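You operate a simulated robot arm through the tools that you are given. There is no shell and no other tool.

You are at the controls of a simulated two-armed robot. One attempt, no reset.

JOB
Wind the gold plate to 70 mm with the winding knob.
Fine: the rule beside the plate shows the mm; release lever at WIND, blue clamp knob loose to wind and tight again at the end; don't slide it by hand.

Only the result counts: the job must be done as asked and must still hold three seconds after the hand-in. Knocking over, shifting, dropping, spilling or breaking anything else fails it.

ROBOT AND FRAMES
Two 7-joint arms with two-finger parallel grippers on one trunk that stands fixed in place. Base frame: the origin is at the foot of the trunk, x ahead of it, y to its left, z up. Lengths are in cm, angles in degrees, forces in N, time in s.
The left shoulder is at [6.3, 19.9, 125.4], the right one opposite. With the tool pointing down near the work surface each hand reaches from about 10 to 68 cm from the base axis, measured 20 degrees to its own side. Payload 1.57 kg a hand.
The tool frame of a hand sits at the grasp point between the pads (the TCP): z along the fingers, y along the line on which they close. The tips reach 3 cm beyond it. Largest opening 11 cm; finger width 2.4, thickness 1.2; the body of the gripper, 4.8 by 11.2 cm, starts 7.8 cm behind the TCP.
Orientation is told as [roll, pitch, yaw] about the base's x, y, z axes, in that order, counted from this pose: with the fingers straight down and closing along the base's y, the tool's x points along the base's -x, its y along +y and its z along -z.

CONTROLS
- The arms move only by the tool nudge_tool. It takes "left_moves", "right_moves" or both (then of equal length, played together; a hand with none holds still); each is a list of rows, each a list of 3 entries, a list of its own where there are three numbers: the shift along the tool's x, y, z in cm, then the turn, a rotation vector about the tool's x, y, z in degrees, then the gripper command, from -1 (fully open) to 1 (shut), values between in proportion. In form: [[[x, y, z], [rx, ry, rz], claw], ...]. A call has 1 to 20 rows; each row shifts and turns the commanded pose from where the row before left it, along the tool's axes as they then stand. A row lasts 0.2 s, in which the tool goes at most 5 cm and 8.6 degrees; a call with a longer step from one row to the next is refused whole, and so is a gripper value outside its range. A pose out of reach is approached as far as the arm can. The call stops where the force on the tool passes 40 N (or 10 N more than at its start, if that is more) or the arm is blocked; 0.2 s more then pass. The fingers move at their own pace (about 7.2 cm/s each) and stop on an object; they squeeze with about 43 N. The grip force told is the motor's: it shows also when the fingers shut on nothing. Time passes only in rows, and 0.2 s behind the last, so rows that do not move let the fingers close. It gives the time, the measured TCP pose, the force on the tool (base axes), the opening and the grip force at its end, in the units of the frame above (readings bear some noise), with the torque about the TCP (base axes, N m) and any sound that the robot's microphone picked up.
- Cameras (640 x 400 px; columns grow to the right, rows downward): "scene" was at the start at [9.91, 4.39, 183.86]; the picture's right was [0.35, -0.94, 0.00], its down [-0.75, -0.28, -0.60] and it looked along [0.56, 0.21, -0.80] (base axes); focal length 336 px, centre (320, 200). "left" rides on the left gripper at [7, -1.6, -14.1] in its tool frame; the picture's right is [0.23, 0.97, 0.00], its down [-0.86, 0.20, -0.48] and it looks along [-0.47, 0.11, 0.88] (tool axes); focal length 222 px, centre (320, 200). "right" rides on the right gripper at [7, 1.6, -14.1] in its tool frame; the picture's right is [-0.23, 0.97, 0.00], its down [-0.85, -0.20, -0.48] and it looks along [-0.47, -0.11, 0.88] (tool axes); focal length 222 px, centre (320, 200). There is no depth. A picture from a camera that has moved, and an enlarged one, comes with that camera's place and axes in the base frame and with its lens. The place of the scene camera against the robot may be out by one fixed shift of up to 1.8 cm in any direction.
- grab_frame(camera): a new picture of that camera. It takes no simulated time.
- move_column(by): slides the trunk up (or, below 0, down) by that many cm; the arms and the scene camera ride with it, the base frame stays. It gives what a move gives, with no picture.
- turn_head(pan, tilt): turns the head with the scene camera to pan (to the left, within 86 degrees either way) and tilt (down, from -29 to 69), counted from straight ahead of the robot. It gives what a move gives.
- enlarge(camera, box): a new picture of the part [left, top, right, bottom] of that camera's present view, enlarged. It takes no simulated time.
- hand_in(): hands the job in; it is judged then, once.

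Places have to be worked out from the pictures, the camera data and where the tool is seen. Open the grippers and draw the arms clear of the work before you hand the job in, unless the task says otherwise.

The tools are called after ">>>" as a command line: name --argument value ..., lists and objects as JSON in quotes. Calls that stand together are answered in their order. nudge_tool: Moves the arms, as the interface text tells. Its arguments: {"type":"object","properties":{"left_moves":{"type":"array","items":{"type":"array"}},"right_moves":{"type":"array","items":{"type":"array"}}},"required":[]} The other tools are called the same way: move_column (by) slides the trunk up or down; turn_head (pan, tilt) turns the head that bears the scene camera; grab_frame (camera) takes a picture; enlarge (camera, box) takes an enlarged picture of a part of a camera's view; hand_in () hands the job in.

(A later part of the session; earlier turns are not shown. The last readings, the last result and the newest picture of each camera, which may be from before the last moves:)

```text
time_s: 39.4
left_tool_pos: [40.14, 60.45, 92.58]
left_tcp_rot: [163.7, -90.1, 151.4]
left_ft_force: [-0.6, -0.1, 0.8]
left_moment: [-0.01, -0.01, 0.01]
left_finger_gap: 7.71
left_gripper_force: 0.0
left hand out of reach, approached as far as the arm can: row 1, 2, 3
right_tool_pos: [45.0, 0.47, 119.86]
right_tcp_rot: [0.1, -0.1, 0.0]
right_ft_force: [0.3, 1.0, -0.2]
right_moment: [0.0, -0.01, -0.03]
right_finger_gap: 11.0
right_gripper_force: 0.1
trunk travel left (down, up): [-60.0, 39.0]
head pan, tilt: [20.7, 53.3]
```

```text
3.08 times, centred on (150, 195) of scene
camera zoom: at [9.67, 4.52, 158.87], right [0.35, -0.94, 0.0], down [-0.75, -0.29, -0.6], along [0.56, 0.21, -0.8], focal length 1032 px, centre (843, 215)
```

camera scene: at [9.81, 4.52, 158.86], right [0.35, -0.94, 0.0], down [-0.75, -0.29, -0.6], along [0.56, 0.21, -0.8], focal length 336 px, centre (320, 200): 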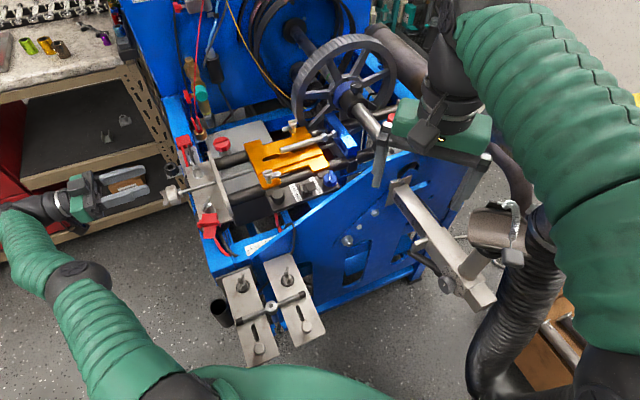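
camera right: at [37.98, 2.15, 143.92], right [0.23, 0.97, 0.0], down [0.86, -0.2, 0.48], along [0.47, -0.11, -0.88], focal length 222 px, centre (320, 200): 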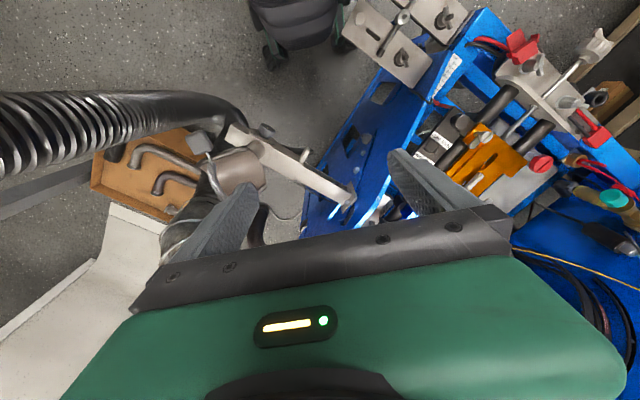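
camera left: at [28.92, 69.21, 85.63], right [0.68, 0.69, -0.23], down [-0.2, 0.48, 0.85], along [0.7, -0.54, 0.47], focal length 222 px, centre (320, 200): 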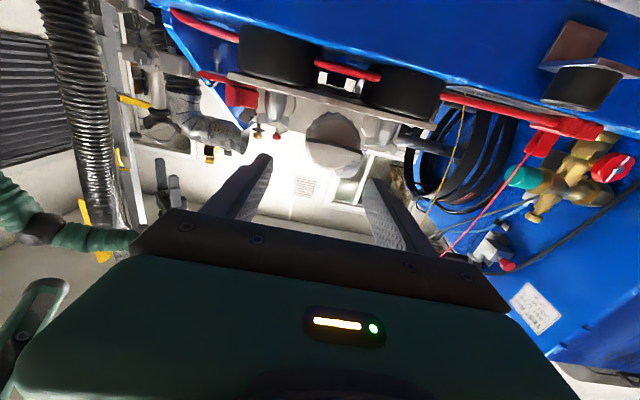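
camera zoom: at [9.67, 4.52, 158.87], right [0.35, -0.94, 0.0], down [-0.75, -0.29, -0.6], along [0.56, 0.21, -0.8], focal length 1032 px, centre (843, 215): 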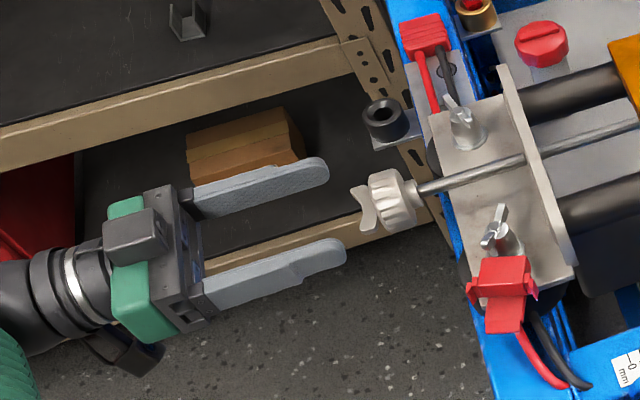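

Still short of reach here by a little. I raise both hands 12 cm and then lower the trunk another 12 cm so the shoulder is level with the knob.

>>> nudge_tool --left_moves '[[[-4, 0, 0.5], [0, 0, 0], -0.4], [[-4, 0, 0.5], [0, 0, 0], -0.4], [[-4, 0, 0], [0, 0, 0], -0.4], [[-3, 0, 0], [0, 0, 0], -0.4]]' --right_moves '[[[0, 0, -3], [0, 0, 0], -1], [[0, 0, -3], [0, 0, 0], -1], [[0, 0, -3], [0, 0, 0], -1], [[0, 0, -3], [0, 0, 0], -1]]'

>>> grab_frame --camera "scene"

```text
time_s: 40.4
left_tool_pos: [40.63, 59.26, 107.83]
left_tcp_rot: [126.0, -89.9, -170.5]
left_ft_force: [-0.4, 0.3, 0.2]
left_moment: [0.04, 0.02, 0.02]
left_finger_gap: 7.71
left_gripper_force: 0.0
right_tool_pos: [43.23, -0.45, 129.73]
right_tcp_rot: [0.1, -0.3, 0.0]
right_ft_force: [-0.8, -0.2, 0.1]
right_moment: [0.0, -0.06, -0.04]
right_finger_gap: 11.01
right_gripper_force: 0.1
right hand out of reach, approached as far as the arm can: row 4
trunk travel left (down, up): [-60.0, 39.0]
head pan, tilt: [20.7, 53.3]
```

```text
taken
camera scene: at [9.42, 4.45, 158.88], right [0.35, -0.94, 0.0], down [-0.75, -0.28, -0.6], along [0.56, 0.21, -0.8], focal length 336 px, centre (320, 200)
```

scene: 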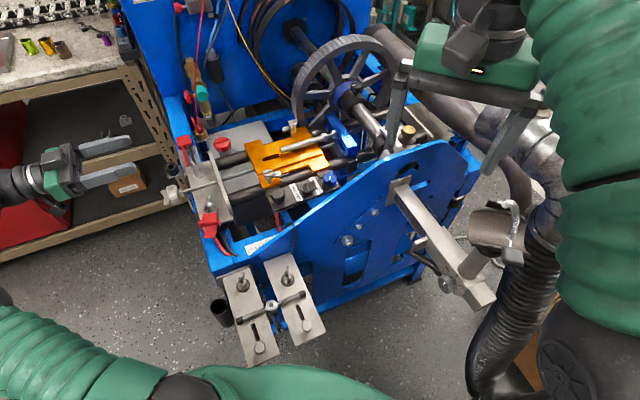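

Hands are up. I lower the trunk 11 cm.

>>> move_column --by -11

>>> grab_frame --camera "left"

```text
time_s: 41.8
left_tool_pos: [40.94, 59.33, 96.68]
left_tcp_rot: [163.8, -90.1, 151.5]
left_ft_force: [0.0, -0.1, -0.7]
left_moment: [-0.04, 0.01, -0.04]
left_finger_gap: 7.71
left_gripper_force: 0.1
right_tool_pos: [43.61, -0.42, 118.54]
right_tcp_rot: [0.1, -0.3, 0.0]
right_ft_force: [0.3, 0.4, -0.2]
right_moment: [0.0, 0.0, 0.02]
right_finger_gap: 11.0
right_gripper_force: 0.0
trunk travel left (down, up): [-49.0, 50.0]
head pan, tilt: [20.7, 53.3]
```

```text
taken
camera left: at [29.76, 68.19, 89.67], right [0.68, 0.69, -0.23], down [-0.2, 0.48, 0.85], along [0.7, -0.54, 0.47], focal length 222 px, centre (320, 200)
```

left: 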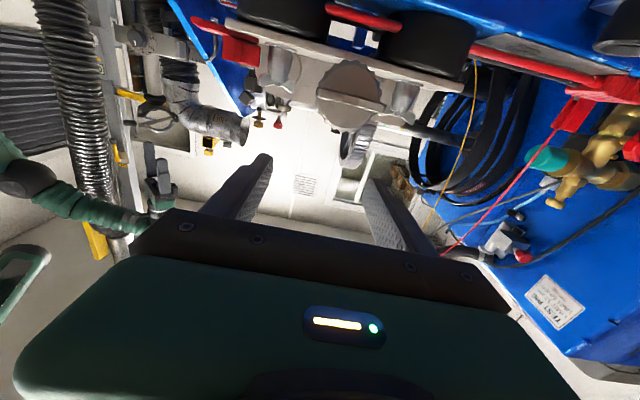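

I back off 1 cm, centre laterally, and lower 6.2 cm onto the axis.

>>> nudge_tool --left_moves '[[[0, 0.9, -1], [0, 0, 0], -0.4], [[2, 0, 0], [0, 0, 0], -0.4], [[2, 0, 0], [0, 0, 0], -0.4], [[2.2, 0, 0], [0, 0, 0], -0.4]]'

>>> grab_frame --camera "left"

>>> enlarge --camera "scene" --box '[60, 100, 240, 230]'

```text
time_s: 42.8
left_tool_pos: [40.79, 60.94, 90.33]
left_tcp_rot: [-149.0, -90.0, 104.2]
left_ft_force: [-0.4, 0.6, 0.7]
left_moment: [0.02, -0.01, -0.02]
left_finger_gap: 7.7
left_gripper_force: 0.1
right_tool_pos: [43.65, -0.24, 118.63]
right_tcp_rot: [0.1, -0.1, 0.0]
right_ft_force: [1.0, 0.4, 0.3]
right_moment: [-0.03, 0.0, 0.0]
right_finger_gap: 10.99
right_gripper_force: 0.1
trunk travel left (down, up): [-49.0, 50.0]
head pan, tilt: [20.7, 53.3]
```

```text
taken
camera left: at [29.61, 69.72, 83.35], right [0.68, 0.69, -0.23], down [-0.2, 0.48, 0.85], along [0.7, -0.54, 0.47], focal length 222 px, centre (320, 200)
```

left: 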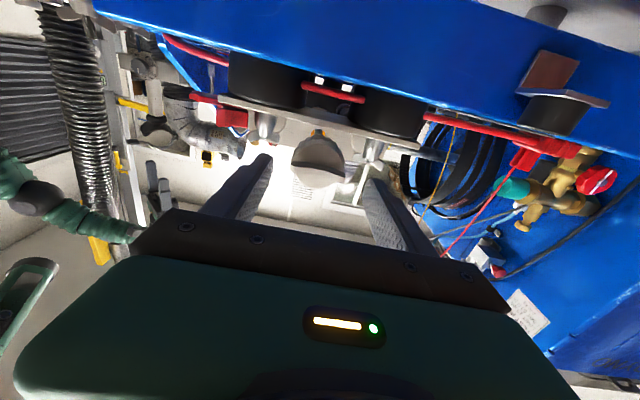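

```text
3.08 times, centred on (150, 165) of scene
camera zoom: at [9.82, 4.57, 147.85], right [0.35, -0.94, 0.0], down [-0.75, -0.29, -0.6], along [0.56, 0.21, -0.8], focal length 1032 px, centre (843, 308)
```

zoom: 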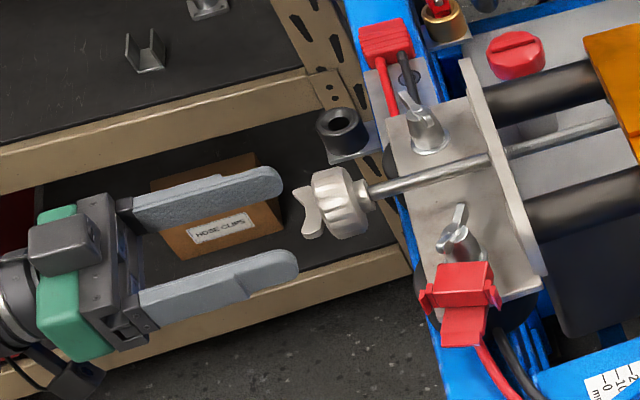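

Well aligned from the scene. I check the centring in the left view before closing in.

>>> enlarge --camera "left" --box '[270, 120, 370, 200]'

```text
5.00 times, centred on (320, 160) of left
camera zoom: at [29.61, 69.72, 83.35], right [0.68, 0.69, -0.23], down [-0.2, 0.48, 0.85], along [0.7, -0.54, 0.47], focal length 1111 px, centre (320, 400)
```

zoom: 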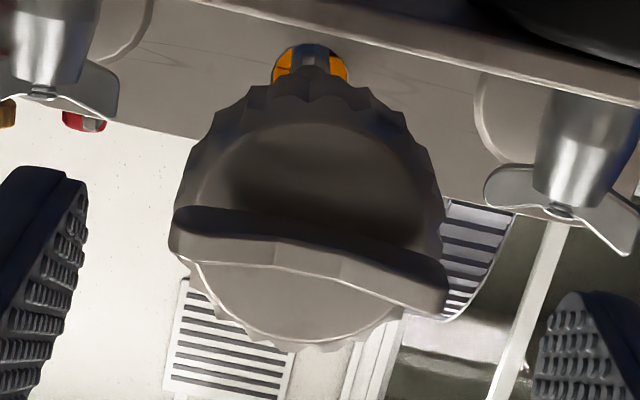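

Centred within 0.2 cm. Before gripping I test how far the wrist can roll about the rod axis in the negative sense, so a winding stroke can be long.

>>> nudge_tool --left_moves '[[[0, -0.1, 0], [0, 0, -8.5], -0.4], [[0, 0, 0], [0, 0, -8.5], -0.4], [[0, 0, 0], [0, 0, -8.5], -0.4], [[0, 0, 0], [0, 0, -8.5], -0.4], [[0, 0, 0], [0, 0, -8.5], -0.4], [[0, 0, 0], [0, 0, -8.5], -0.4], [[0, 0, 0], [0, 0, -8.5], -0.4], [[0, 0, 0], [0, 0, -8.5], -0.4], [[0, 0, 0], [0, 0, -8.5], -0.4], [[0, 0, 0], [0, 0, -8.5], -0.4]]'

>>> grab_frame --camera "left"

>>> grab_frame --camera "scene"

```text
time_s: 45.0
left_tool_pos: [40.79, 60.78, 90.53]
left_tcp_rot: [-90.0, -4.9, 45.2]
left_ft_force: [-0.1, -0.6, 0.6]
left_moment: [0.04, 0.01, 0.0]
left_finger_gap: 7.68
left_gripper_force: 0.1
right_tool_pos: [43.61, -0.21, 118.67]
right_tcp_rot: [0.0, -0.1, 0.0]
right_ft_force: [0.4, 0.6, -0.1]
right_moment: [-0.01, 0.0, -0.02]
right_finger_gap: 10.99
right_gripper_force: 0.1
trunk travel left (down, up): [-49.0, 50.0]
head pan, tilt: [20.7, 53.3]
```

```text
taken
camera left: at [25.8, 65.61, 91.53], right [-0.1, -0.1, -0.99], down [0.27, 0.95, -0.13], along [0.96, -0.28, -0.07], focal length 222 px, centre (320, 200)
```

left: 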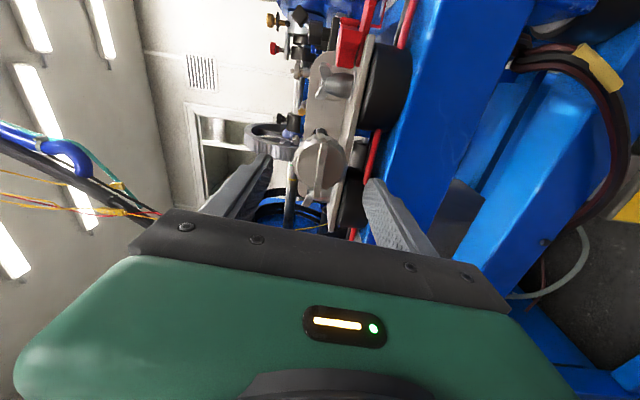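

```text
taken
camera scene: at [9.79, 4.5, 147.86], right [0.35, -0.94, 0.0], down [-0.75, -0.29, -0.6], along [0.56, 0.21, -0.8], focal length 336 px, centre (320, 200)
```

scene: 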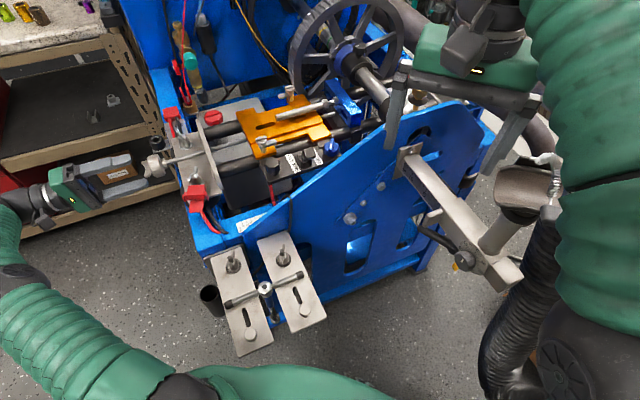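

Fine at -85°. I try another -80°.

>>> nudge_tool --left_moves '[[[0, 0, 0], [0, 0, -8], -0.4], [[0, 0, 0], [0, 0, -8], -0.4], [[0, 0, 0], [0, 0, -8], -0.4], [[0, 0, 0], [0, 0, -8], -0.4], [[0, 0, 0], [0, 0, -8], -0.4], [[0, 0, 0], [0, 0, -8], -0.4], [[0, 0, 0], [0, 0, -8], -0.4], [[0, 0, 0], [0, 0, -8], -0.4], [[0, 0, 0], [0, 0, -8], -0.4], [[0, 0, 0], [0, 0, -8], -0.4]]'

>>> grab_frame --camera "left"

```text
time_s: 47.2
left_tool_pos: [40.84, 60.81, 90.37]
left_tcp_rot: [-89.9, 75.2, 45.4]
left_ft_force: [0.7, -0.7, -0.2]
left_moment: [0.01, -0.01, -0.03]
left_finger_gap: 7.68
left_gripper_force: 0.0
right_tool_pos: [43.6, -0.25, 118.68]
right_tcp_rot: [0.1, -0.1, 0.0]
right_ft_force: [1.0, 0.2, -0.2]
right_moment: [-0.01, 0.0, 0.02]
right_finger_gap: 11.0
right_gripper_force: 0.1
trunk travel left (down, up): [-49.0, 50.0]
head pan, tilt: [20.7, 53.3]
```

```text
taken
camera left: at [30.63, 70.5, 97.56], right [-0.7, -0.71, -0.03], down [-0.32, 0.36, -0.88], along [0.63, -0.61, -0.48], focal length 222 px, centre (320, 200)
```

left: 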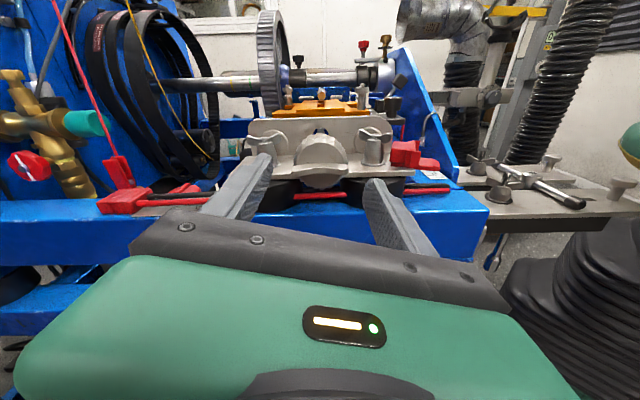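

At -165° the wrist is still fine and the camera is upright above the knob. I check centring here then close in along the axis.

>>> enlarge --camera "left" --box '[256, 120, 384, 200]'

>>> enlarge --camera "left" --box '[380, 120, 480, 200]'

```text
5.00 times, centred on (320, 160) of left
camera zoom: at [30.63, 70.5, 97.56], right [-0.7, -0.71, -0.03], down [-0.32, 0.36, -0.88], along [0.63, -0.61, -0.48], focal length 1111 px, centre (320, 400)
```

zoom: 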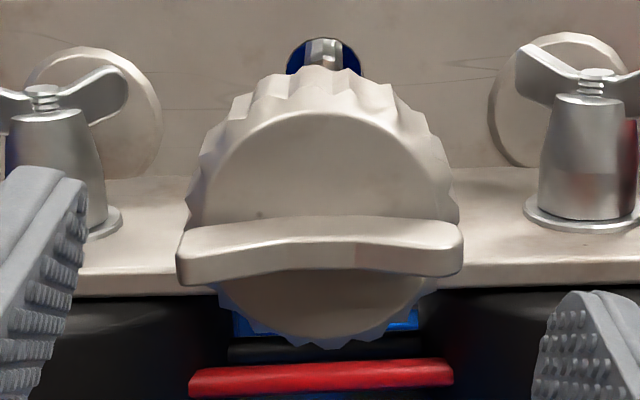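

```text
5.00 times, centred on (430, 160) of left
camera zoom: at [30.63, 70.5, 97.56], right [-0.7, -0.71, -0.03], down [-0.32, 0.36, -0.88], along [0.63, -0.61, -0.48], focal length 1111 px, centre (-230, 400)
```

zoom: 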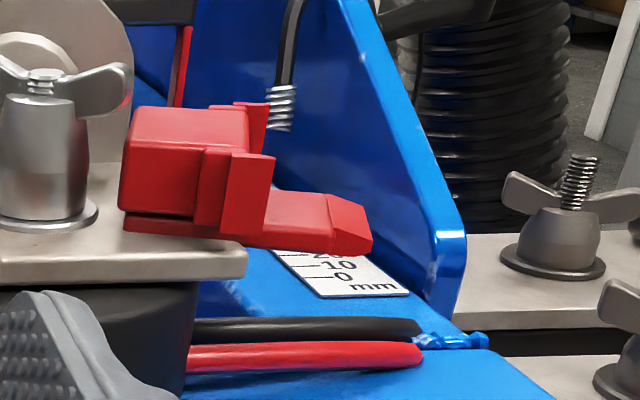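

The knob is centred within about 0.1 cm. I advance 5 cm along the axis with the fingers open.

>>> nudge_tool --left_moves '[[[0.1, 0, 1.2], [0, 0, 0], -0.4], [[0, 0, 1.2], [0, 0, 0], -0.4], [[0, 0, 1.2], [0, 0, 0], -0.4], [[0, 0, 1.2], [0, 0, 0], -0.4]]'

>>> grab_frame --camera "left"

>>> enlarge --camera "scene" --box '[60, 100, 240, 230]'

```text
time_s: 48.2
left_tool_pos: [44.18, 57.21, 90.75]
left_tcp_rot: [-90.1, 75.1, 45.4]
left_ft_force: [0.6, -0.7, 0.1]
left_moment: [0.0, 0.0, -0.04]
left_finger_gap: 7.71
left_gripper_force: 0.1
right_tool_pos: [43.67, -0.23, 118.59]
right_tcp_rot: [0.2, -0.1, -0.1]
right_ft_force: [0.2, -0.4, -0.6]
right_moment: [-0.02, -0.01, 0.01]
right_finger_gap: 10.98
right_gripper_force: 0.1
trunk travel left (down, up): [-49.0, 50.0]
head pan, tilt: [20.7, 53.3]
```

```text
taken
camera left: at [34.01, 67.07, 97.75], right [-0.7, -0.71, -0.03], down [-0.32, 0.36, -0.88], along [0.64, -0.61, -0.48], focal length 222 px, centre (320, 200)
```

left: 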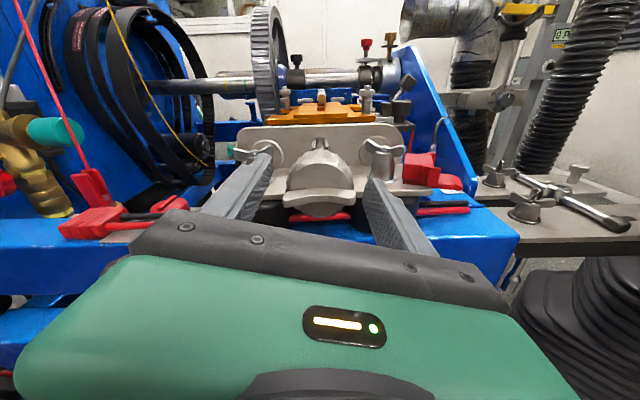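

```text
3.08 times, centred on (150, 165) of scene
camera zoom: at [9.82, 4.45, 147.85], right [0.35, -0.94, 0.0], down [-0.75, -0.28, -0.6], along [0.56, 0.21, -0.8], focal length 1032 px, centre (843, 308)
```

zoom: 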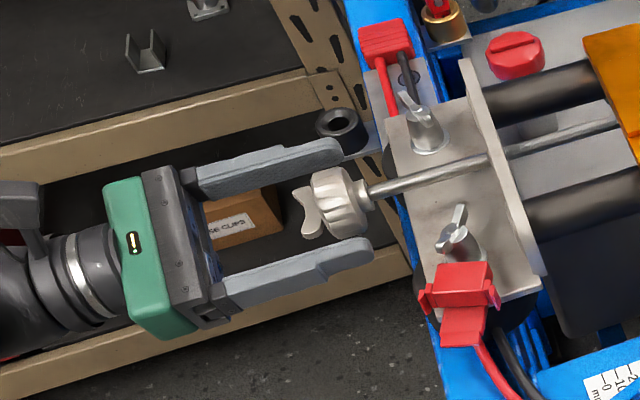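

Fingertips now flank the knob body. I close on it.

>>> nudge_tool --left_moves '[[[0, 0, 0], [0, 0, 0], 0.1], [[0, 0, 0], [0, 0, 0], 1], [[0, 0, 0], [0, 0, 0], 1], [[0, 0, 0], [0, 0, 0], 1]]'

>>> enlarge --camera "left" --box '[240, 120, 400, 240]'

>>> enlarge --camera "scene" --box '[60, 100, 240, 230]'

```text
time_s: 49.2
left_tool_pos: [44.16, 57.21, 90.67]
left_tcp_rot: [-90.0, 75.0, 45.3]
left_ft_force: [-0.1, 1.4, 0.4]
left_moment: [0.12, 0.09, -1.02]
left_finger_gap: 5.03
left_gripper_force: 45.2
right_tool_pos: [43.63, -0.31, 118.63]
right_tcp_rot: [-0.1, -0.1, 0.0]
right_ft_force: [0.2, 0.0, -0.1]
right_moment: [-0.04, 0.0, 0.01]
right_finger_gap: 11.01
right_gripper_force: 0.0
trunk travel left (down, up): [-49.0, 50.0]
head pan, tilt: [20.7, 53.3]
```

```text
3.33 times, centred on (320, 180) of left
camera zoom: at [33.98, 67.1, 97.74], right [-0.7, -0.71, -0.03], down [-0.32, 0.36, -0.88], along [0.64, -0.61, -0.48], focal length 740 px, centre (320, 267)
```

zoom: 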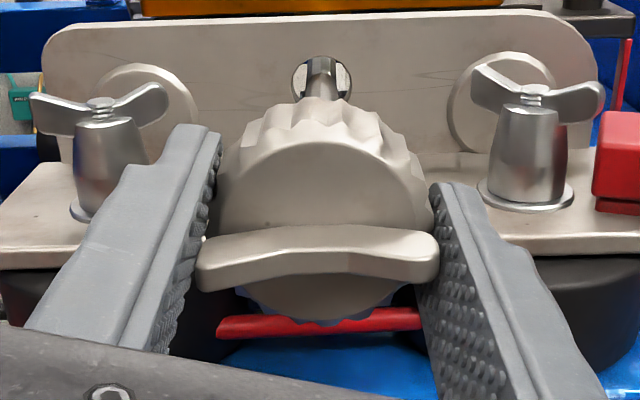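

```text
3.08 times, centred on (150, 165) of scene
camera zoom: at [9.79, 4.49, 147.86], right [0.35, -0.94, 0.0], down [-0.75, -0.28, -0.6], along [0.56, 0.21, -0.8], focal length 1032 px, centre (843, 308)
```

zoom: 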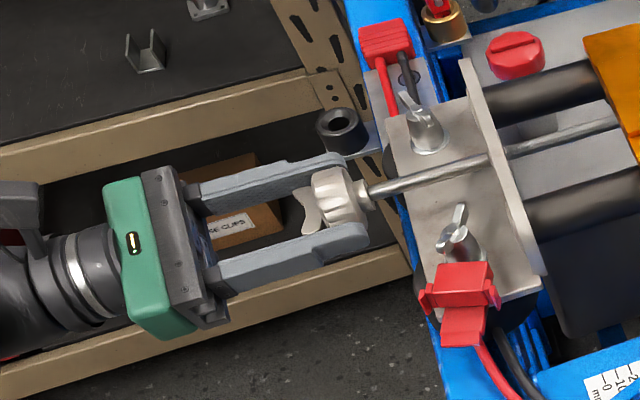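

The knob body is held (5.03 cm). I record the pointer position, then turn +68° about the rod axis (clockwise seen from the knob side).

>>> enlarge --camera "scene" --box '[215, 160, 315, 240]'

>>> nudge_tool --left_moves '[[[0, 0, 0], [0, 0, 4], 1], [[0, 0, 0], [0, 0, 8], 1], [[0, 0, 0], [0, 0, 8], 1], [[0, 0, 0], [0, 0, 8], 1], [[0, 0, 0], [0, 0, 8], 1], [[0, 0, 0], [0, 0, 8], 1], [[0, 0, 0], [0, 0, 8], 1], [[0, 0, 0], [0, 0, 8], 1], [[0, 0, 0], [0, 0, 8], 1]]'

>>> enlarge --camera "scene" --box '[215, 160, 315, 240]'

>>> enlarge --camera "left" --box '[240, 120, 400, 240]'

```text
5.00 times, centred on (265, 200) of scene
camera zoom: at [9.79, 4.49, 147.86], right [0.35, -0.94, 0.0], down [-0.75, -0.28, -0.6], along [0.56, 0.21, -0.8], focal length 1677 px, centre (595, 200)
```

zoom: 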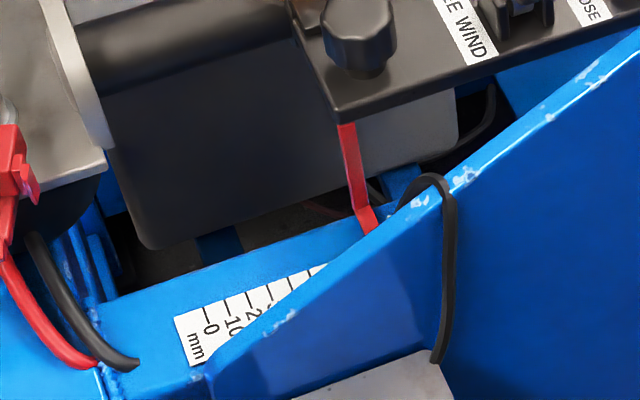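

```text
time_s: 51.2
left_tool_pos: [44.04, 57.22, 90.52]
left_tcp_rot: [-90.1, 6.9, 45.4]
left_ft_force: [-7.3, -5.1, -2.8]
left_moment: [-0.33, -0.28, 0.83]
left_finger_gap: 4.99
left_gripper_force: 44.9
right_tool_pos: [43.53, -0.32, 118.63]
right_tcp_rot: [0.1, -0.3, 0.0]
right_ft_force: [-0.8, 1.0, -0.6]
right_moment: [-0.03, 0.02, 0.02]
right_finger_gap: 11.0
right_gripper_force: 0.1
trunk travel left (down, up): [-49.0, 50.0]
head pan, tilt: [20.7, 53.3]
```

```text
5.00 times, centred on (265, 200) of scene
camera zoom: at [9.66, 4.37, 147.86], right [0.35, -0.94, 0.0], down [-0.75, -0.28, -0.6], along [0.56, 0.21, -0.8], focal length 1677 px, centre (595, 200)
```

zoom: 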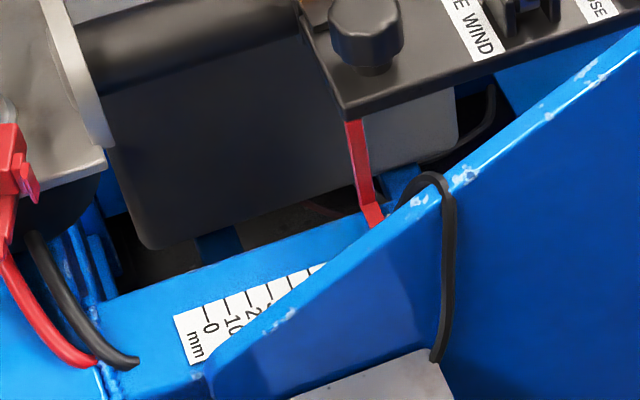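

```text
3.33 times, centred on (320, 180) of left
camera zoom: at [29.36, 62.41, 92.95], right [-0.24, -0.24, -0.94], down [0.24, 0.92, -0.3], along [0.94, -0.3, -0.16], focal length 740 px, centre (320, 267)
```

zoom: 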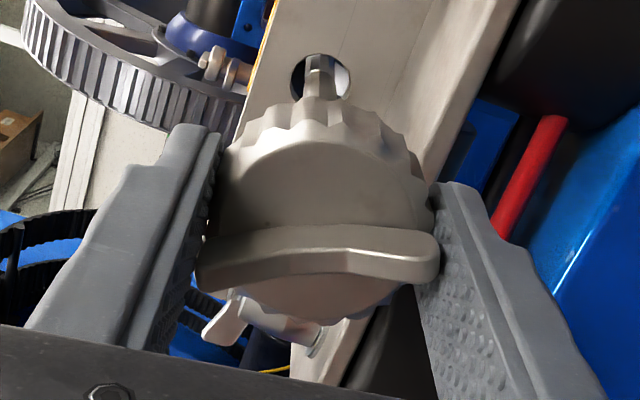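

The plate moved the wrong way (toward about 87), roughly 4 mm for 68°, so winding down to 70 needs the opposite sense. I turn back -68°, then reopen and rewind the hand.

>>> nudge_tool --left_moves '[[[0, 0, 0], [0, 0, -8.5], 1], [[0, 0, 0], [0, 0, -8.5], 1], [[0, 0, 0], [0, 0, -8.5], 1], [[0, 0, 0], [0, 0, -8.5], 1], [[0, 0, 0], [0, 0, -8.5], 1], [[0, 0, 0], [0, 0, -8.5], 1], [[0, 0, 0], [0, 0, -8.5], 1], [[0, 0, 0], [0, 0, -8.5], 1]]'

>>> enlarge --camera "scene" --box '[215, 160, 315, 240]'

>>> enlarge --camera "left" --box '[240, 120, 400, 240]'

```text
time_s: 53.0
left_tool_pos: [44.15, 57.33, 90.51]
left_tcp_rot: [-90.3, 75.2, 45.3]
left_ft_force: [-3.9, 1.9, 0.0]
left_moment: [1.12, 1.04, -1.0]
left_finger_gap: 4.97
left_gripper_force: 44.8
right_tool_pos: [43.59, -0.32, 118.7]
right_tcp_rot: [0.0, -0.1, 0.0]
right_ft_force: [-0.5, -0.8, 0.2]
right_moment: [0.01, -0.01, 0.0]
right_finger_gap: 11.01
right_gripper_force: 0.1
trunk travel left (down, up): [-49.0, 50.0]
head pan, tilt: [20.7, 53.3]
```

```text
5.00 times, centred on (265, 200) of scene
camera zoom: at [9.72, 4.49, 147.86], right [0.35, -0.94, 0.0], down [-0.75, -0.29, -0.6], along [0.56, 0.21, -0.8], focal length 1677 px, centre (595, 200)
```

zoom: 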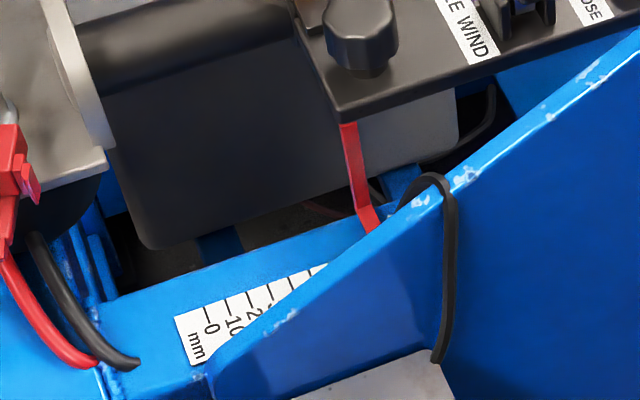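

```text
3.33 times, centred on (320, 180) of left
camera zoom: at [33.99, 67.1, 97.73], right [-0.7, -0.71, -0.03], down [-0.32, 0.35, -0.88], along [0.64, -0.61, -0.48], focal length 740 px, centre (320, 267)
```

zoom: 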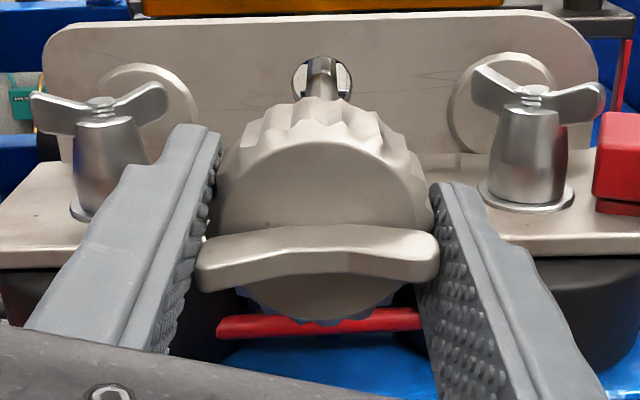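

The knob follows without slip. I check whether the right wrist camera can see the rule and pointer.

>>> grab_frame --camera "right"

>>> grab_frame --camera "scene"

```text
taken
camera right: at [36.57, 1.3, 132.87], right [0.23, 0.97, 0.0], down [0.85, -0.2, 0.48], along [0.47, -0.11, -0.88], focal length 222 px, centre (320, 200)
```

right: 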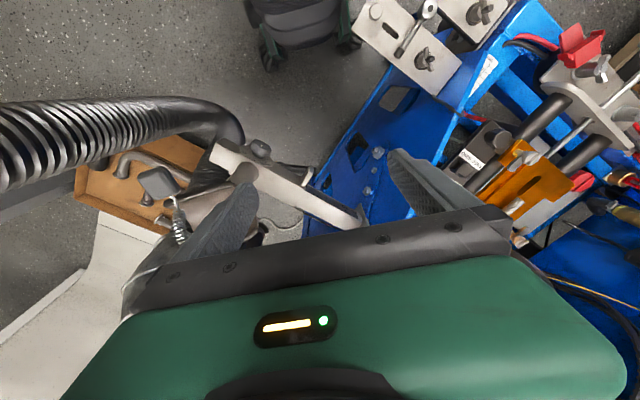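

```text
taken
camera scene: at [9.72, 4.49, 147.86], right [0.35, -0.94, 0.0], down [-0.75, -0.29, -0.6], along [0.56, 0.21, -0.8], focal length 336 px, centre (320, 200)
```

scene: 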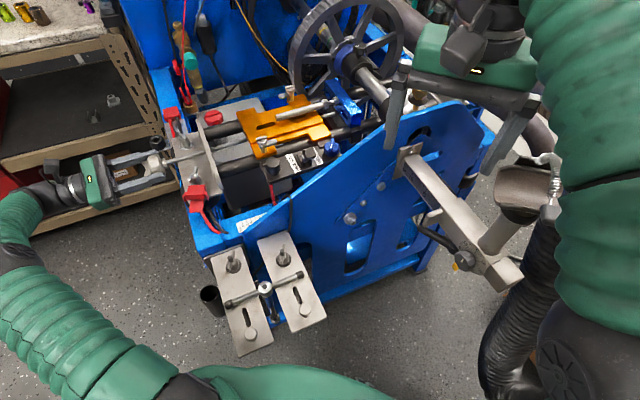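

The rule is hidden from here by the side panel, so I will track the carriage in the scene view at high zoom against fixed features, and verify on the rule later. Baseline now:

>>> enlarge --camera "scene" --box '[268, 172, 308, 208]'

>>> enlarge --camera "scene" --box '[190, 105, 290, 165]'

```text
11.11 times, centred on (288, 190) of scene
camera zoom: at [9.72, 4.49, 147.86], right [0.35, -0.94, 0.0], down [-0.75, -0.29, -0.6], along [0.56, 0.21, -0.8], focal length 3727 px, centre (676, 311)
```

zoom: 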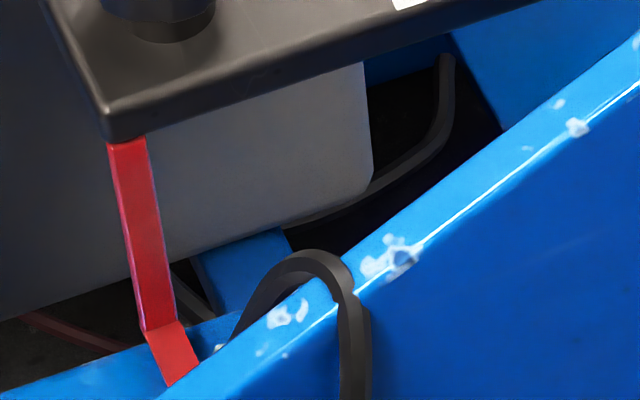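

```text
6.40 times, centred on (240, 135) of scene
camera zoom: at [9.72, 4.49, 147.86], right [0.35, -0.94, 0.0], down [-0.75, -0.29, -0.6], along [0.56, 0.21, -0.8], focal length 2147 px, centre (832, 616)
```

zoom: 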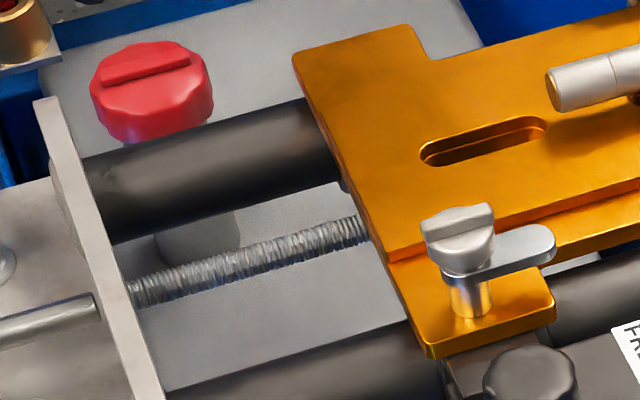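

Baseline taken. I open the fingers and roll the hand back +172° around the knob for the next stroke.

>>> nudge_tool --left_moves '[[[0, 0, 0], [0, 0, 0], -0.2], [[0, 0, 0], [0, 0, 0], -0.4], [[0, 0, 0], [0, 0, 8.6], -0.4], [[0, 0, 0], [0, 0, 8.6], -0.4], [[0, 0, 0], [0, 0, 8.6], -0.4], [[0, 0, 0], [0, 0, 8.6], -0.4], [[0, 0, 0], [0, 0, 8.6], -0.4], [[0, 0, 0], [0, 0, 8.6], -0.4], [[0, 0, 0], [0, 0, 8.6], -0.4], [[0, 0, 0], [0, 0, 8.6], -0.4], [[0, 0, 0], [0, 0, 8.6], -0.4], [[0, 0, 0], [0, 0, 8.6], -0.4], [[0, 0, 0], [0, 0, 8.6], -0.4], [[0, 0, 0], [0, 0, 8.6], -0.4], [[0, 0, 0], [0, 0, 8.6], -0.4], [[0, 0, 0], [0, 0, 8.6], -0.4], [[0, 0, 0], [0, 0, 8.6], -0.4], [[0, 0, 0], [0, 0, 8.6], -0.4], [[0, 0, 0], [0, 0, 8.6], -0.4], [[0, 0, 0], [0, 0, 8.6], -0.4]]'

>>> enlarge --camera "left" --box '[240, 120, 400, 240]'

>>> enlarge --camera "scene" --box '[190, 105, 290, 165]'

```text
time_s: 57.2
left_tool_pos: [44.19, 57.29, 90.46]
left_tcp_rot: [-90.2, -80.0, 45.6]
left_ft_force: [0.6, -0.2, 0.0]
left_moment: [-0.02, -0.01, 0.07]
left_finger_gap: 7.71
left_gripper_force: 0.1
right_tool_pos: [43.54, -0.38, 118.76]
right_tcp_rot: [0.0, -0.2, 0.0]
right_ft_force: [-0.1, 0.3, 0.2]
right_moment: [0.02, 0.0, 0.01]
right_finger_gap: 10.99
right_gripper_force: 0.0
trunk travel left (down, up): [-49.0, 50.0]
head pan, tilt: [20.7, 53.3]
```

```text
3.33 times, centred on (320, 180) of left
camera zoom: at [32.17, 65.24, 83.89], right [0.65, 0.65, -0.39], down [-0.1, 0.58, 0.81], along [0.76, -0.48, 0.44], focal length 740 px, centre (320, 267)
```

zoom: 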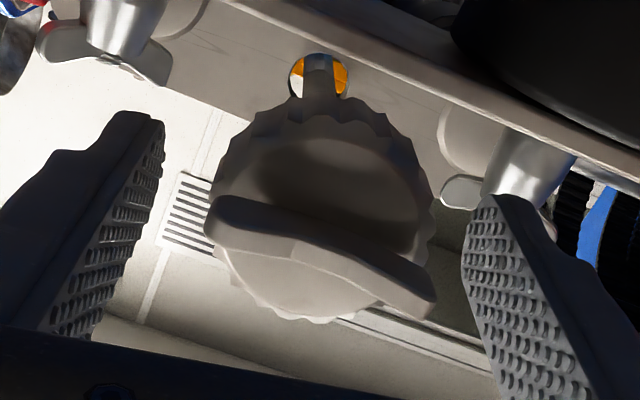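

```text
6.40 times, centred on (240, 135) of scene
camera zoom: at [9.78, 4.49, 147.86], right [0.35, -0.94, 0.0], down [-0.75, -0.29, -0.6], along [0.56, 0.21, -0.8], focal length 2147 px, centre (832, 616)
```

zoom: 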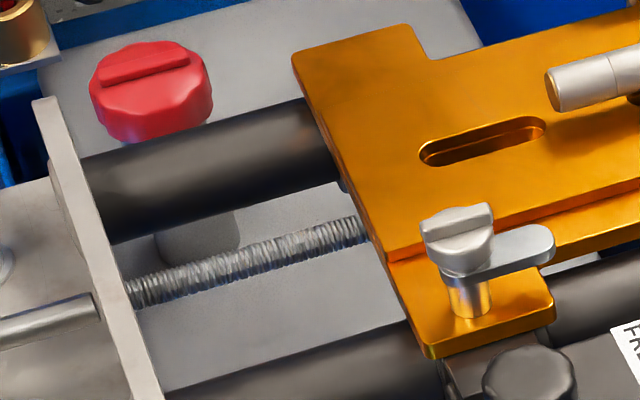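

Rolled back to about -10°. I close on the knob and turn -146°.

>>> nudge_tool --left_moves '[[[0, 0, 0], [0, 0, 0], 0.2], [[0, 0, 0], [0, 0, 0], 1], [[0, 0, 0], [0, 0, 0], 1], [[0, 0, 0], [0, 0, -8.6], 1], [[0, 0, 0], [0, 0, -8.6], 1], [[0, 0, 0], [0, 0, -8.6], 1], [[0, 0, 0], [0, 0, -8.6], 1], [[0, 0, 0], [0, 0, -8.6], 1], [[0, 0, 0], [0, 0, -8.6], 1], [[0, 0, 0], [0, 0, -8.6], 1], [[0, 0, 0], [0, 0, -8.6], 1], [[0, 0, 0], [0, 0, -8.6], 1], [[0, 0, 0], [0, 0, -8.6], 1], [[0, 0, 0], [0, 0, -8.6], 1], [[0, 0, 0], [0, 0, -8.6], 1], [[0, 0, 0], [0, 0, -8.6], 1], [[0, 0, 0], [0, 0, -8.6], 1], [[0, 0, 0], [0, 0, -8.6], 1], [[0, 0, 0], [0, 0, -8.6], 1], [[0, 0, 0], [0, 0, -8.6], 1]]'

>>> enlarge --camera "scene" --box '[190, 105, 290, 165]'

>>> enlarge --camera "left" --box '[240, 120, 400, 240]'

>>> enlarge --camera "scene" --box '[268, 172, 308, 208]'

```text
time_s: 61.4
left_tool_pos: [44.29, 57.35, 90.61]
left_tcp_rot: [-90.0, 66.6, 45.5]
left_ft_force: [1.2, 3.1, 2.0]
left_moment: [0.96, 0.91, 0.31]
left_finger_gap: 5.03
left_gripper_force: 44.9
right_tool_pos: [43.65, -0.3, 118.73]
right_tcp_rot: [0.0, 0.0, 0.0]
right_ft_force: [-0.4, 0.6, -0.3]
right_moment: [0.01, 0.03, 0.03]
right_finger_gap: 11.02
right_gripper_force: 0.0
trunk travel left (down, up): [-49.0, 50.0]
head pan, tilt: [20.7, 53.3]
```

```text
6.40 times, centred on (240, 135) of scene
camera zoom: at [9.84, 4.52, 147.85], right [0.35, -0.94, 0.0], down [-0.75, -0.29, -0.6], along [0.56, 0.21, -0.8], focal length 2147 px, centre (832, 616)
```

zoom: 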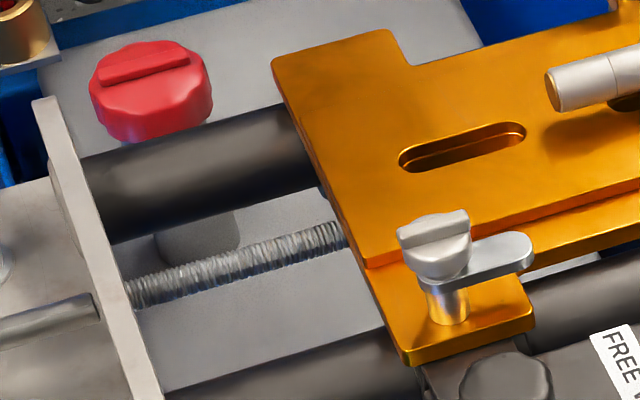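

```text
3.33 times, centred on (320, 180) of left
camera zoom: at [33.28, 66.34, 97.54], right [-0.69, -0.7, -0.18], down [-0.23, 0.45, -0.86], along [0.69, -0.56, -0.47], focal length 740 px, centre (320, 267)
```

zoom: 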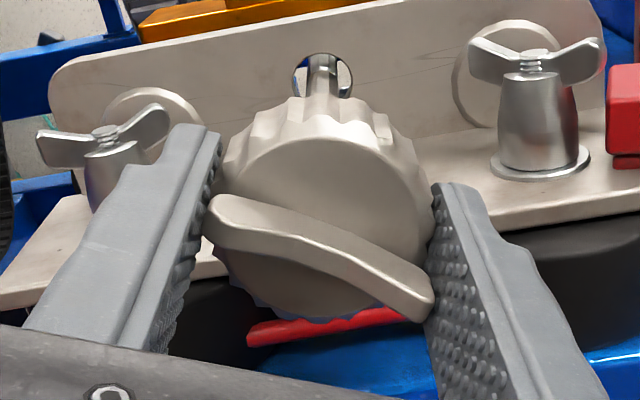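

```text
11.11 times, centred on (288, 190) of scene
camera zoom: at [9.84, 4.52, 147.85], right [0.35, -0.94, 0.0], down [-0.75, -0.29, -0.6], along [0.56, 0.21, -0.8], focal length 3727 px, centre (676, 311)
```

zoom: 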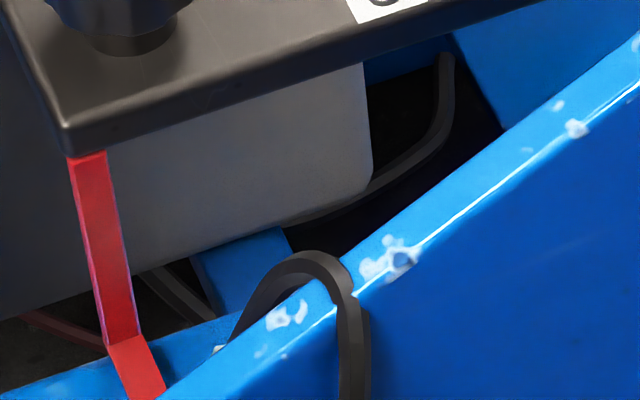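

The plate moved about 8.1 mm for 146°, i.e. roughly 20 mm per turn, putting it near 75. I regrip and turn about another -81° to approach 70.5, then verify on the rule.

>>> nudge_tool --left_moves '[[[0, 0, 0], [0, 0, 0], -0.2], [[0, 0, 0], [0, 0, 0], -0.4], [[0, 0, 0], [0, 0, 8.6], -0.4], [[0, 0, 0], [0, 0, 8.6], -0.4], [[0, 0, 0], [0, 0, 8.6], -0.4], [[0, 0, 0], [0, 0, 8.6], -0.4], [[0, 0, 0], [0, 0, 8.6], -0.4], [[0, 0, 0], [0, 0, 8.6], -0.4], [[0, 0, 0], [0, 0, 8.6], -0.4], [[0, 0, 0], [0, 0, 8.6], -0.4], [[0, 0, 0], [0, 0, 8.6], -0.4], [[0, 0, 0], [0, 0, 8.6], -0.4], [[0, 0, 0], [0, 0, 8.6], 0], [[0, 0, 0], [0, 0, 0], 0.5], [[0, 0, 0], [0, 0, 0], 1], [[0, 0, 0], [0, 0, 0], 1]]'

>>> enlarge --camera "left" --box '[240, 120, 400, 240]'

>>> enlarge --camera "scene" --box '[190, 105, 290, 165]'

>>> grab_frame --camera "left"

```text
time_s: 64.8
left_tool_pos: [44.11, 57.17, 90.42]
left_tcp_rot: [-90.0, -28.1, 45.4]
left_ft_force: [-0.3, -2.2, -6.7]
left_moment: [-0.22, -0.22, 0.42]
left_finger_gap: 4.94
left_gripper_force: 45.5
right_tool_pos: [43.68, -0.23, 118.56]
right_tcp_rot: [0.1, -0.1, 0.0]
right_ft_force: [0.0, -0.8, 0.5]
right_moment: [0.02, 0.02, 0.0]
right_finger_gap: 11.01
right_gripper_force: 0.1
trunk travel left (down, up): [-49.0, 50.0]
head pan, tilt: [20.7, 53.3]
```

```text
3.33 times, centred on (320, 180) of left
camera zoom: at [29.3, 62.28, 88.61], right [0.18, 0.18, -0.97], down [0.26, 0.94, 0.23], along [0.95, -0.29, 0.12], focal length 740 px, centre (320, 267)
```

zoom: 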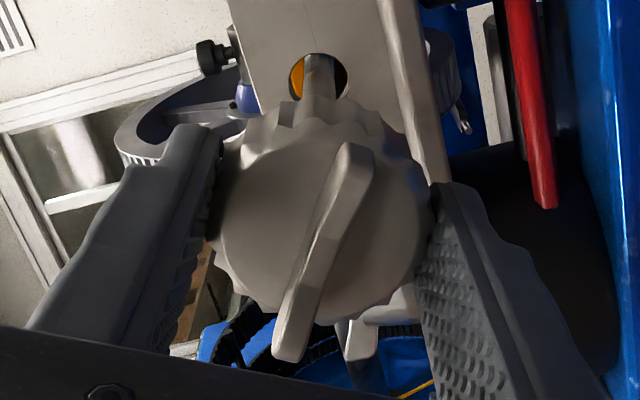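

```text
6.40 times, centred on (240, 135) of scene
camera zoom: at [9.85, 4.56, 147.84], right [0.35, -0.94, 0.0], down [-0.75, -0.29, -0.6], along [0.56, 0.21, -0.8], focal length 2147 px, centre (832, 616)
```

zoom: 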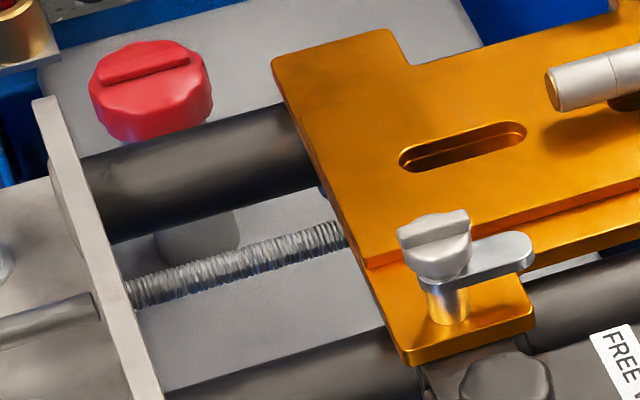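

```text
taken
camera left: at [29.3, 62.28, 88.61], right [0.18, 0.18, -0.97], down [0.26, 0.94, 0.23], along [0.95, -0.29, 0.12], focal length 222 px, centre (320, 200)
```

left: 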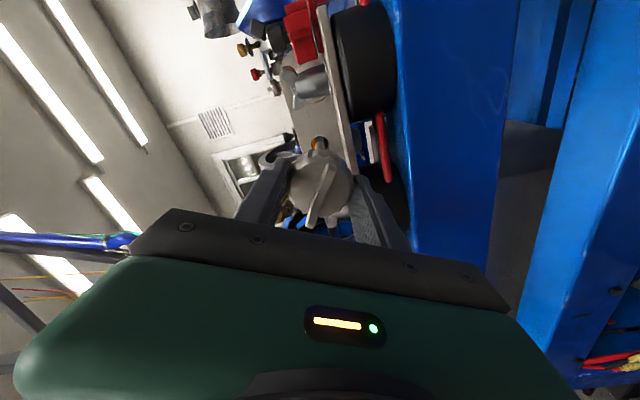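

Gripped again, the plate did not move meanwhile. I turn -80°.

>>> nudge_tool --left_moves '[[[0, 0, 0], [0, 0, -8], 1], [[0, 0, 0], [0, 0, -8], 1], [[0, 0, 0], [0, 0, -8], 1], [[0, 0, 0], [0, 0, -8], 1], [[0, 0, 0], [0, 0, -8], 1], [[0, 0, 0], [0, 0, -8], 1], [[0, 0, 0], [0, 0, -8], 1], [[0, 0, 0], [0, 0, -8], 1], [[0, 0, 0], [0, 0, -8], 1], [[0, 0, 0], [0, 0, -8], 1]]'

>>> enlarge --camera "scene" --box '[190, 105, 290, 165]'

>>> enlarge --camera "scene" --box '[225, 172, 305, 217]'

```text
time_s: 67.0
left_tool_pos: [44.16, 57.22, 90.63]
left_tcp_rot: [-90.0, 51.9, 45.4]
left_ft_force: [-3.8, -5.5, -5.7]
left_moment: [1.0, 0.9, 0.17]
left_finger_gap: 4.93
left_gripper_force: 44.7
right_tool_pos: [43.59, -0.35, 118.71]
right_tcp_rot: [0.2, -0.1, 0.1]
right_ft_force: [-0.1, -0.2, 0.1]
right_moment: [-0.01, 0.01, 0.0]
right_finger_gap: 11.01
right_gripper_force: 0.0
trunk travel left (down, up): [-49.0, 50.0]
head pan, tilt: [20.7, 53.3]
```

```text
6.40 times, centred on (240, 135) of scene
camera zoom: at [9.81, 4.41, 147.85], right [0.35, -0.94, 0.0], down [-0.75, -0.28, -0.6], along [0.56, 0.21, -0.8], focal length 2147 px, centre (832, 616)
```

zoom: 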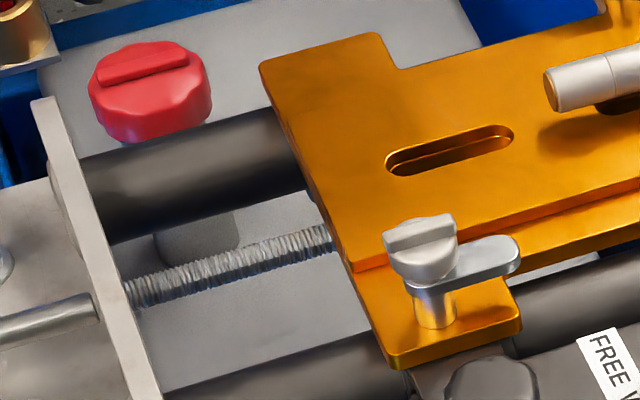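

```text
8.00 times, centred on (265, 194) of scene
camera zoom: at [9.81, 4.41, 147.85], right [0.35, -0.94, 0.0], down [-0.75, -0.28, -0.6], along [0.56, 0.21, -0.8], focal length 2684 px, centre (760, 244)
```

zoom: 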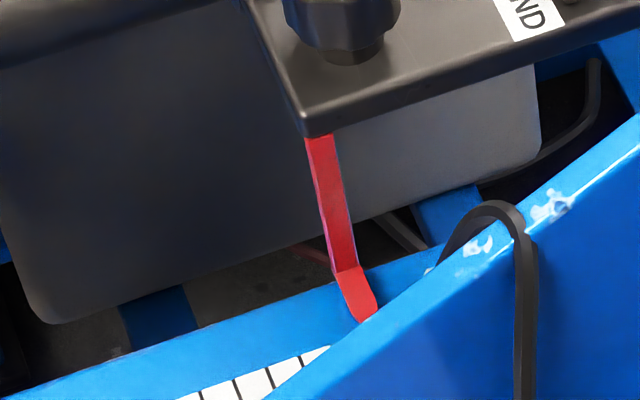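

By count the plate should be near 70.4. I release, back off 7 cm along the axis and roll the hand back so I can go and read the rule from above.

>>> nudge_tool --left_moves '[[[0, 0, 0], [0, 0, 0], 0], [[0, 0, 0], [0, 0, 0], -0.4], [[0, 0, 0], [0, 0, 0], -0.4], [[0, 0, -1], [0, 0, 0], -0.4], [[0, 0, -1.5], [0, 0, 0], -0.4], [[0, 0, -1.5], [0, 0, 0], -0.4], [[0, 0, -1.5], [0, 0, 0], -0.4]]'

>>> enlarge --camera "left" --box '[240, 100, 400, 220]'

>>> enlarge --camera "scene" --box '[190, 105, 290, 165]'

```text
time_s: 68.6
left_tool_pos: [40.34, 61.2, 90.47]
left_tcp_rot: [-90.0, 51.8, 45.2]
left_ft_force: [0.2, -1.2, -0.1]
left_moment: [-0.01, 0.03, 0.02]
left_finger_gap: 7.68
left_gripper_force: 0.1
right_tool_pos: [43.64, -0.25, 118.7]
right_tcp_rot: [0.0, 0.0, 0.0]
right_ft_force: [-0.7, 0.3, 0.4]
right_moment: [-0.01, -0.01, 0.0]
right_finger_gap: 11.02
right_gripper_force: 0.0
trunk travel left (down, up): [-49.0, 50.0]
head pan, tilt: [20.7, 53.3]
```

```text
3.33 times, centred on (320, 160) of left
camera zoom: at [28.15, 69.09, 96.88], right [-0.64, -0.64, -0.42], down [-0.08, 0.6, -0.8], along [0.77, -0.47, -0.43], focal length 740 px, centre (320, 333)
```

zoom: 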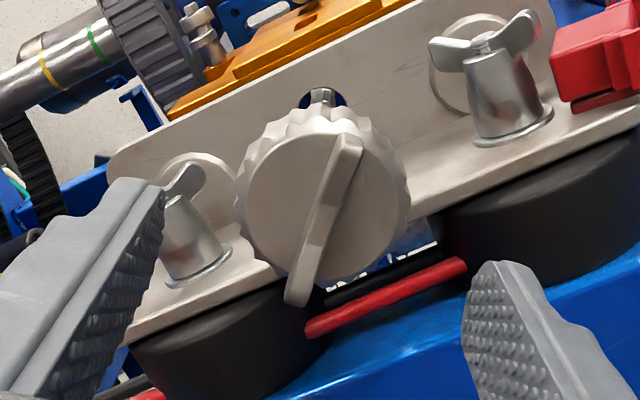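

```text
6.40 times, centred on (240, 135) of scene
camera zoom: at [9.79, 4.55, 147.86], right [0.35, -0.94, 0.0], down [-0.75, -0.29, -0.6], along [0.56, 0.21, -0.8], focal length 2147 px, centre (832, 616)
```

zoom: 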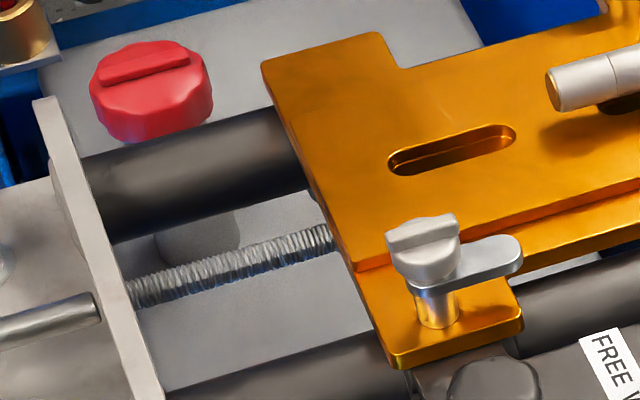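

The plate sits about 11.5–12.5 mm from the start by picture. I roll the hand back to the camera-under pose in the clear.

>>> nudge_tool --left_moves '[[[0, 0, 0], [0, 0, 8.35], -0.4], [[0, 0, 0], [0, 0, 8.35], -0.4], [[0, 0, 0], [0, 0, 8.35], -0.4], [[0, 0, 0], [0, 0, 8.35], -0.4], [[0, 0, 0], [0, 0, 8.35], -0.4], [[0, 0, 0], [0, 0, 8.35], -0.4], [[0, 0, 0], [0, 0, 8.35], -0.4], [[0, 0, 0], [0, 0, 8.35], -0.4], [[0, 0, 0], [0, 0, 8.35], -0.4], [[0, 0, 0], [0, 0, 8.35], -0.4], [[0, 0, 0], [0, 0, 8.35], -0.4], [[0, 0, 0], [0, 0, 8.35], -0.4], [[0, 0, 0], [0, 0, 8.35], -0.4], [[0, 0, 0], [0, 0, 8.35], -0.4], [[0, 0, 0], [0, 0, 8.35], -0.4], [[0, 0, 0], [0, 0, 8.35], -0.4], [[0, 0, 0], [0, 0, 8.35], -0.4]]'

```text
time_s: 72.2
left_tool_pos: [40.33, 61.13, 90.33]
left_tcp_rot: [95.8, -89.8, -140.4]
left_ft_force: [0.1, 0.6, 0.5]
left_moment: [0.02, 0.01, 0.0]
left_finger_gap: 7.71
left_gripper_force: 0.0
right_tool_pos: [43.62, -0.16, 118.56]
right_tcp_rot: [-0.1, -0.1, 0.0]
right_ft_force: [0.9, -0.1, 0.0]
right_moment: [-0.03, 0.02, 0.02]
right_finger_gap: 11.0
right_gripper_force: 0.1
trunk travel left (down, up): [-49.0, 50.0]
head pan, tilt: [20.7, 53.3]
```

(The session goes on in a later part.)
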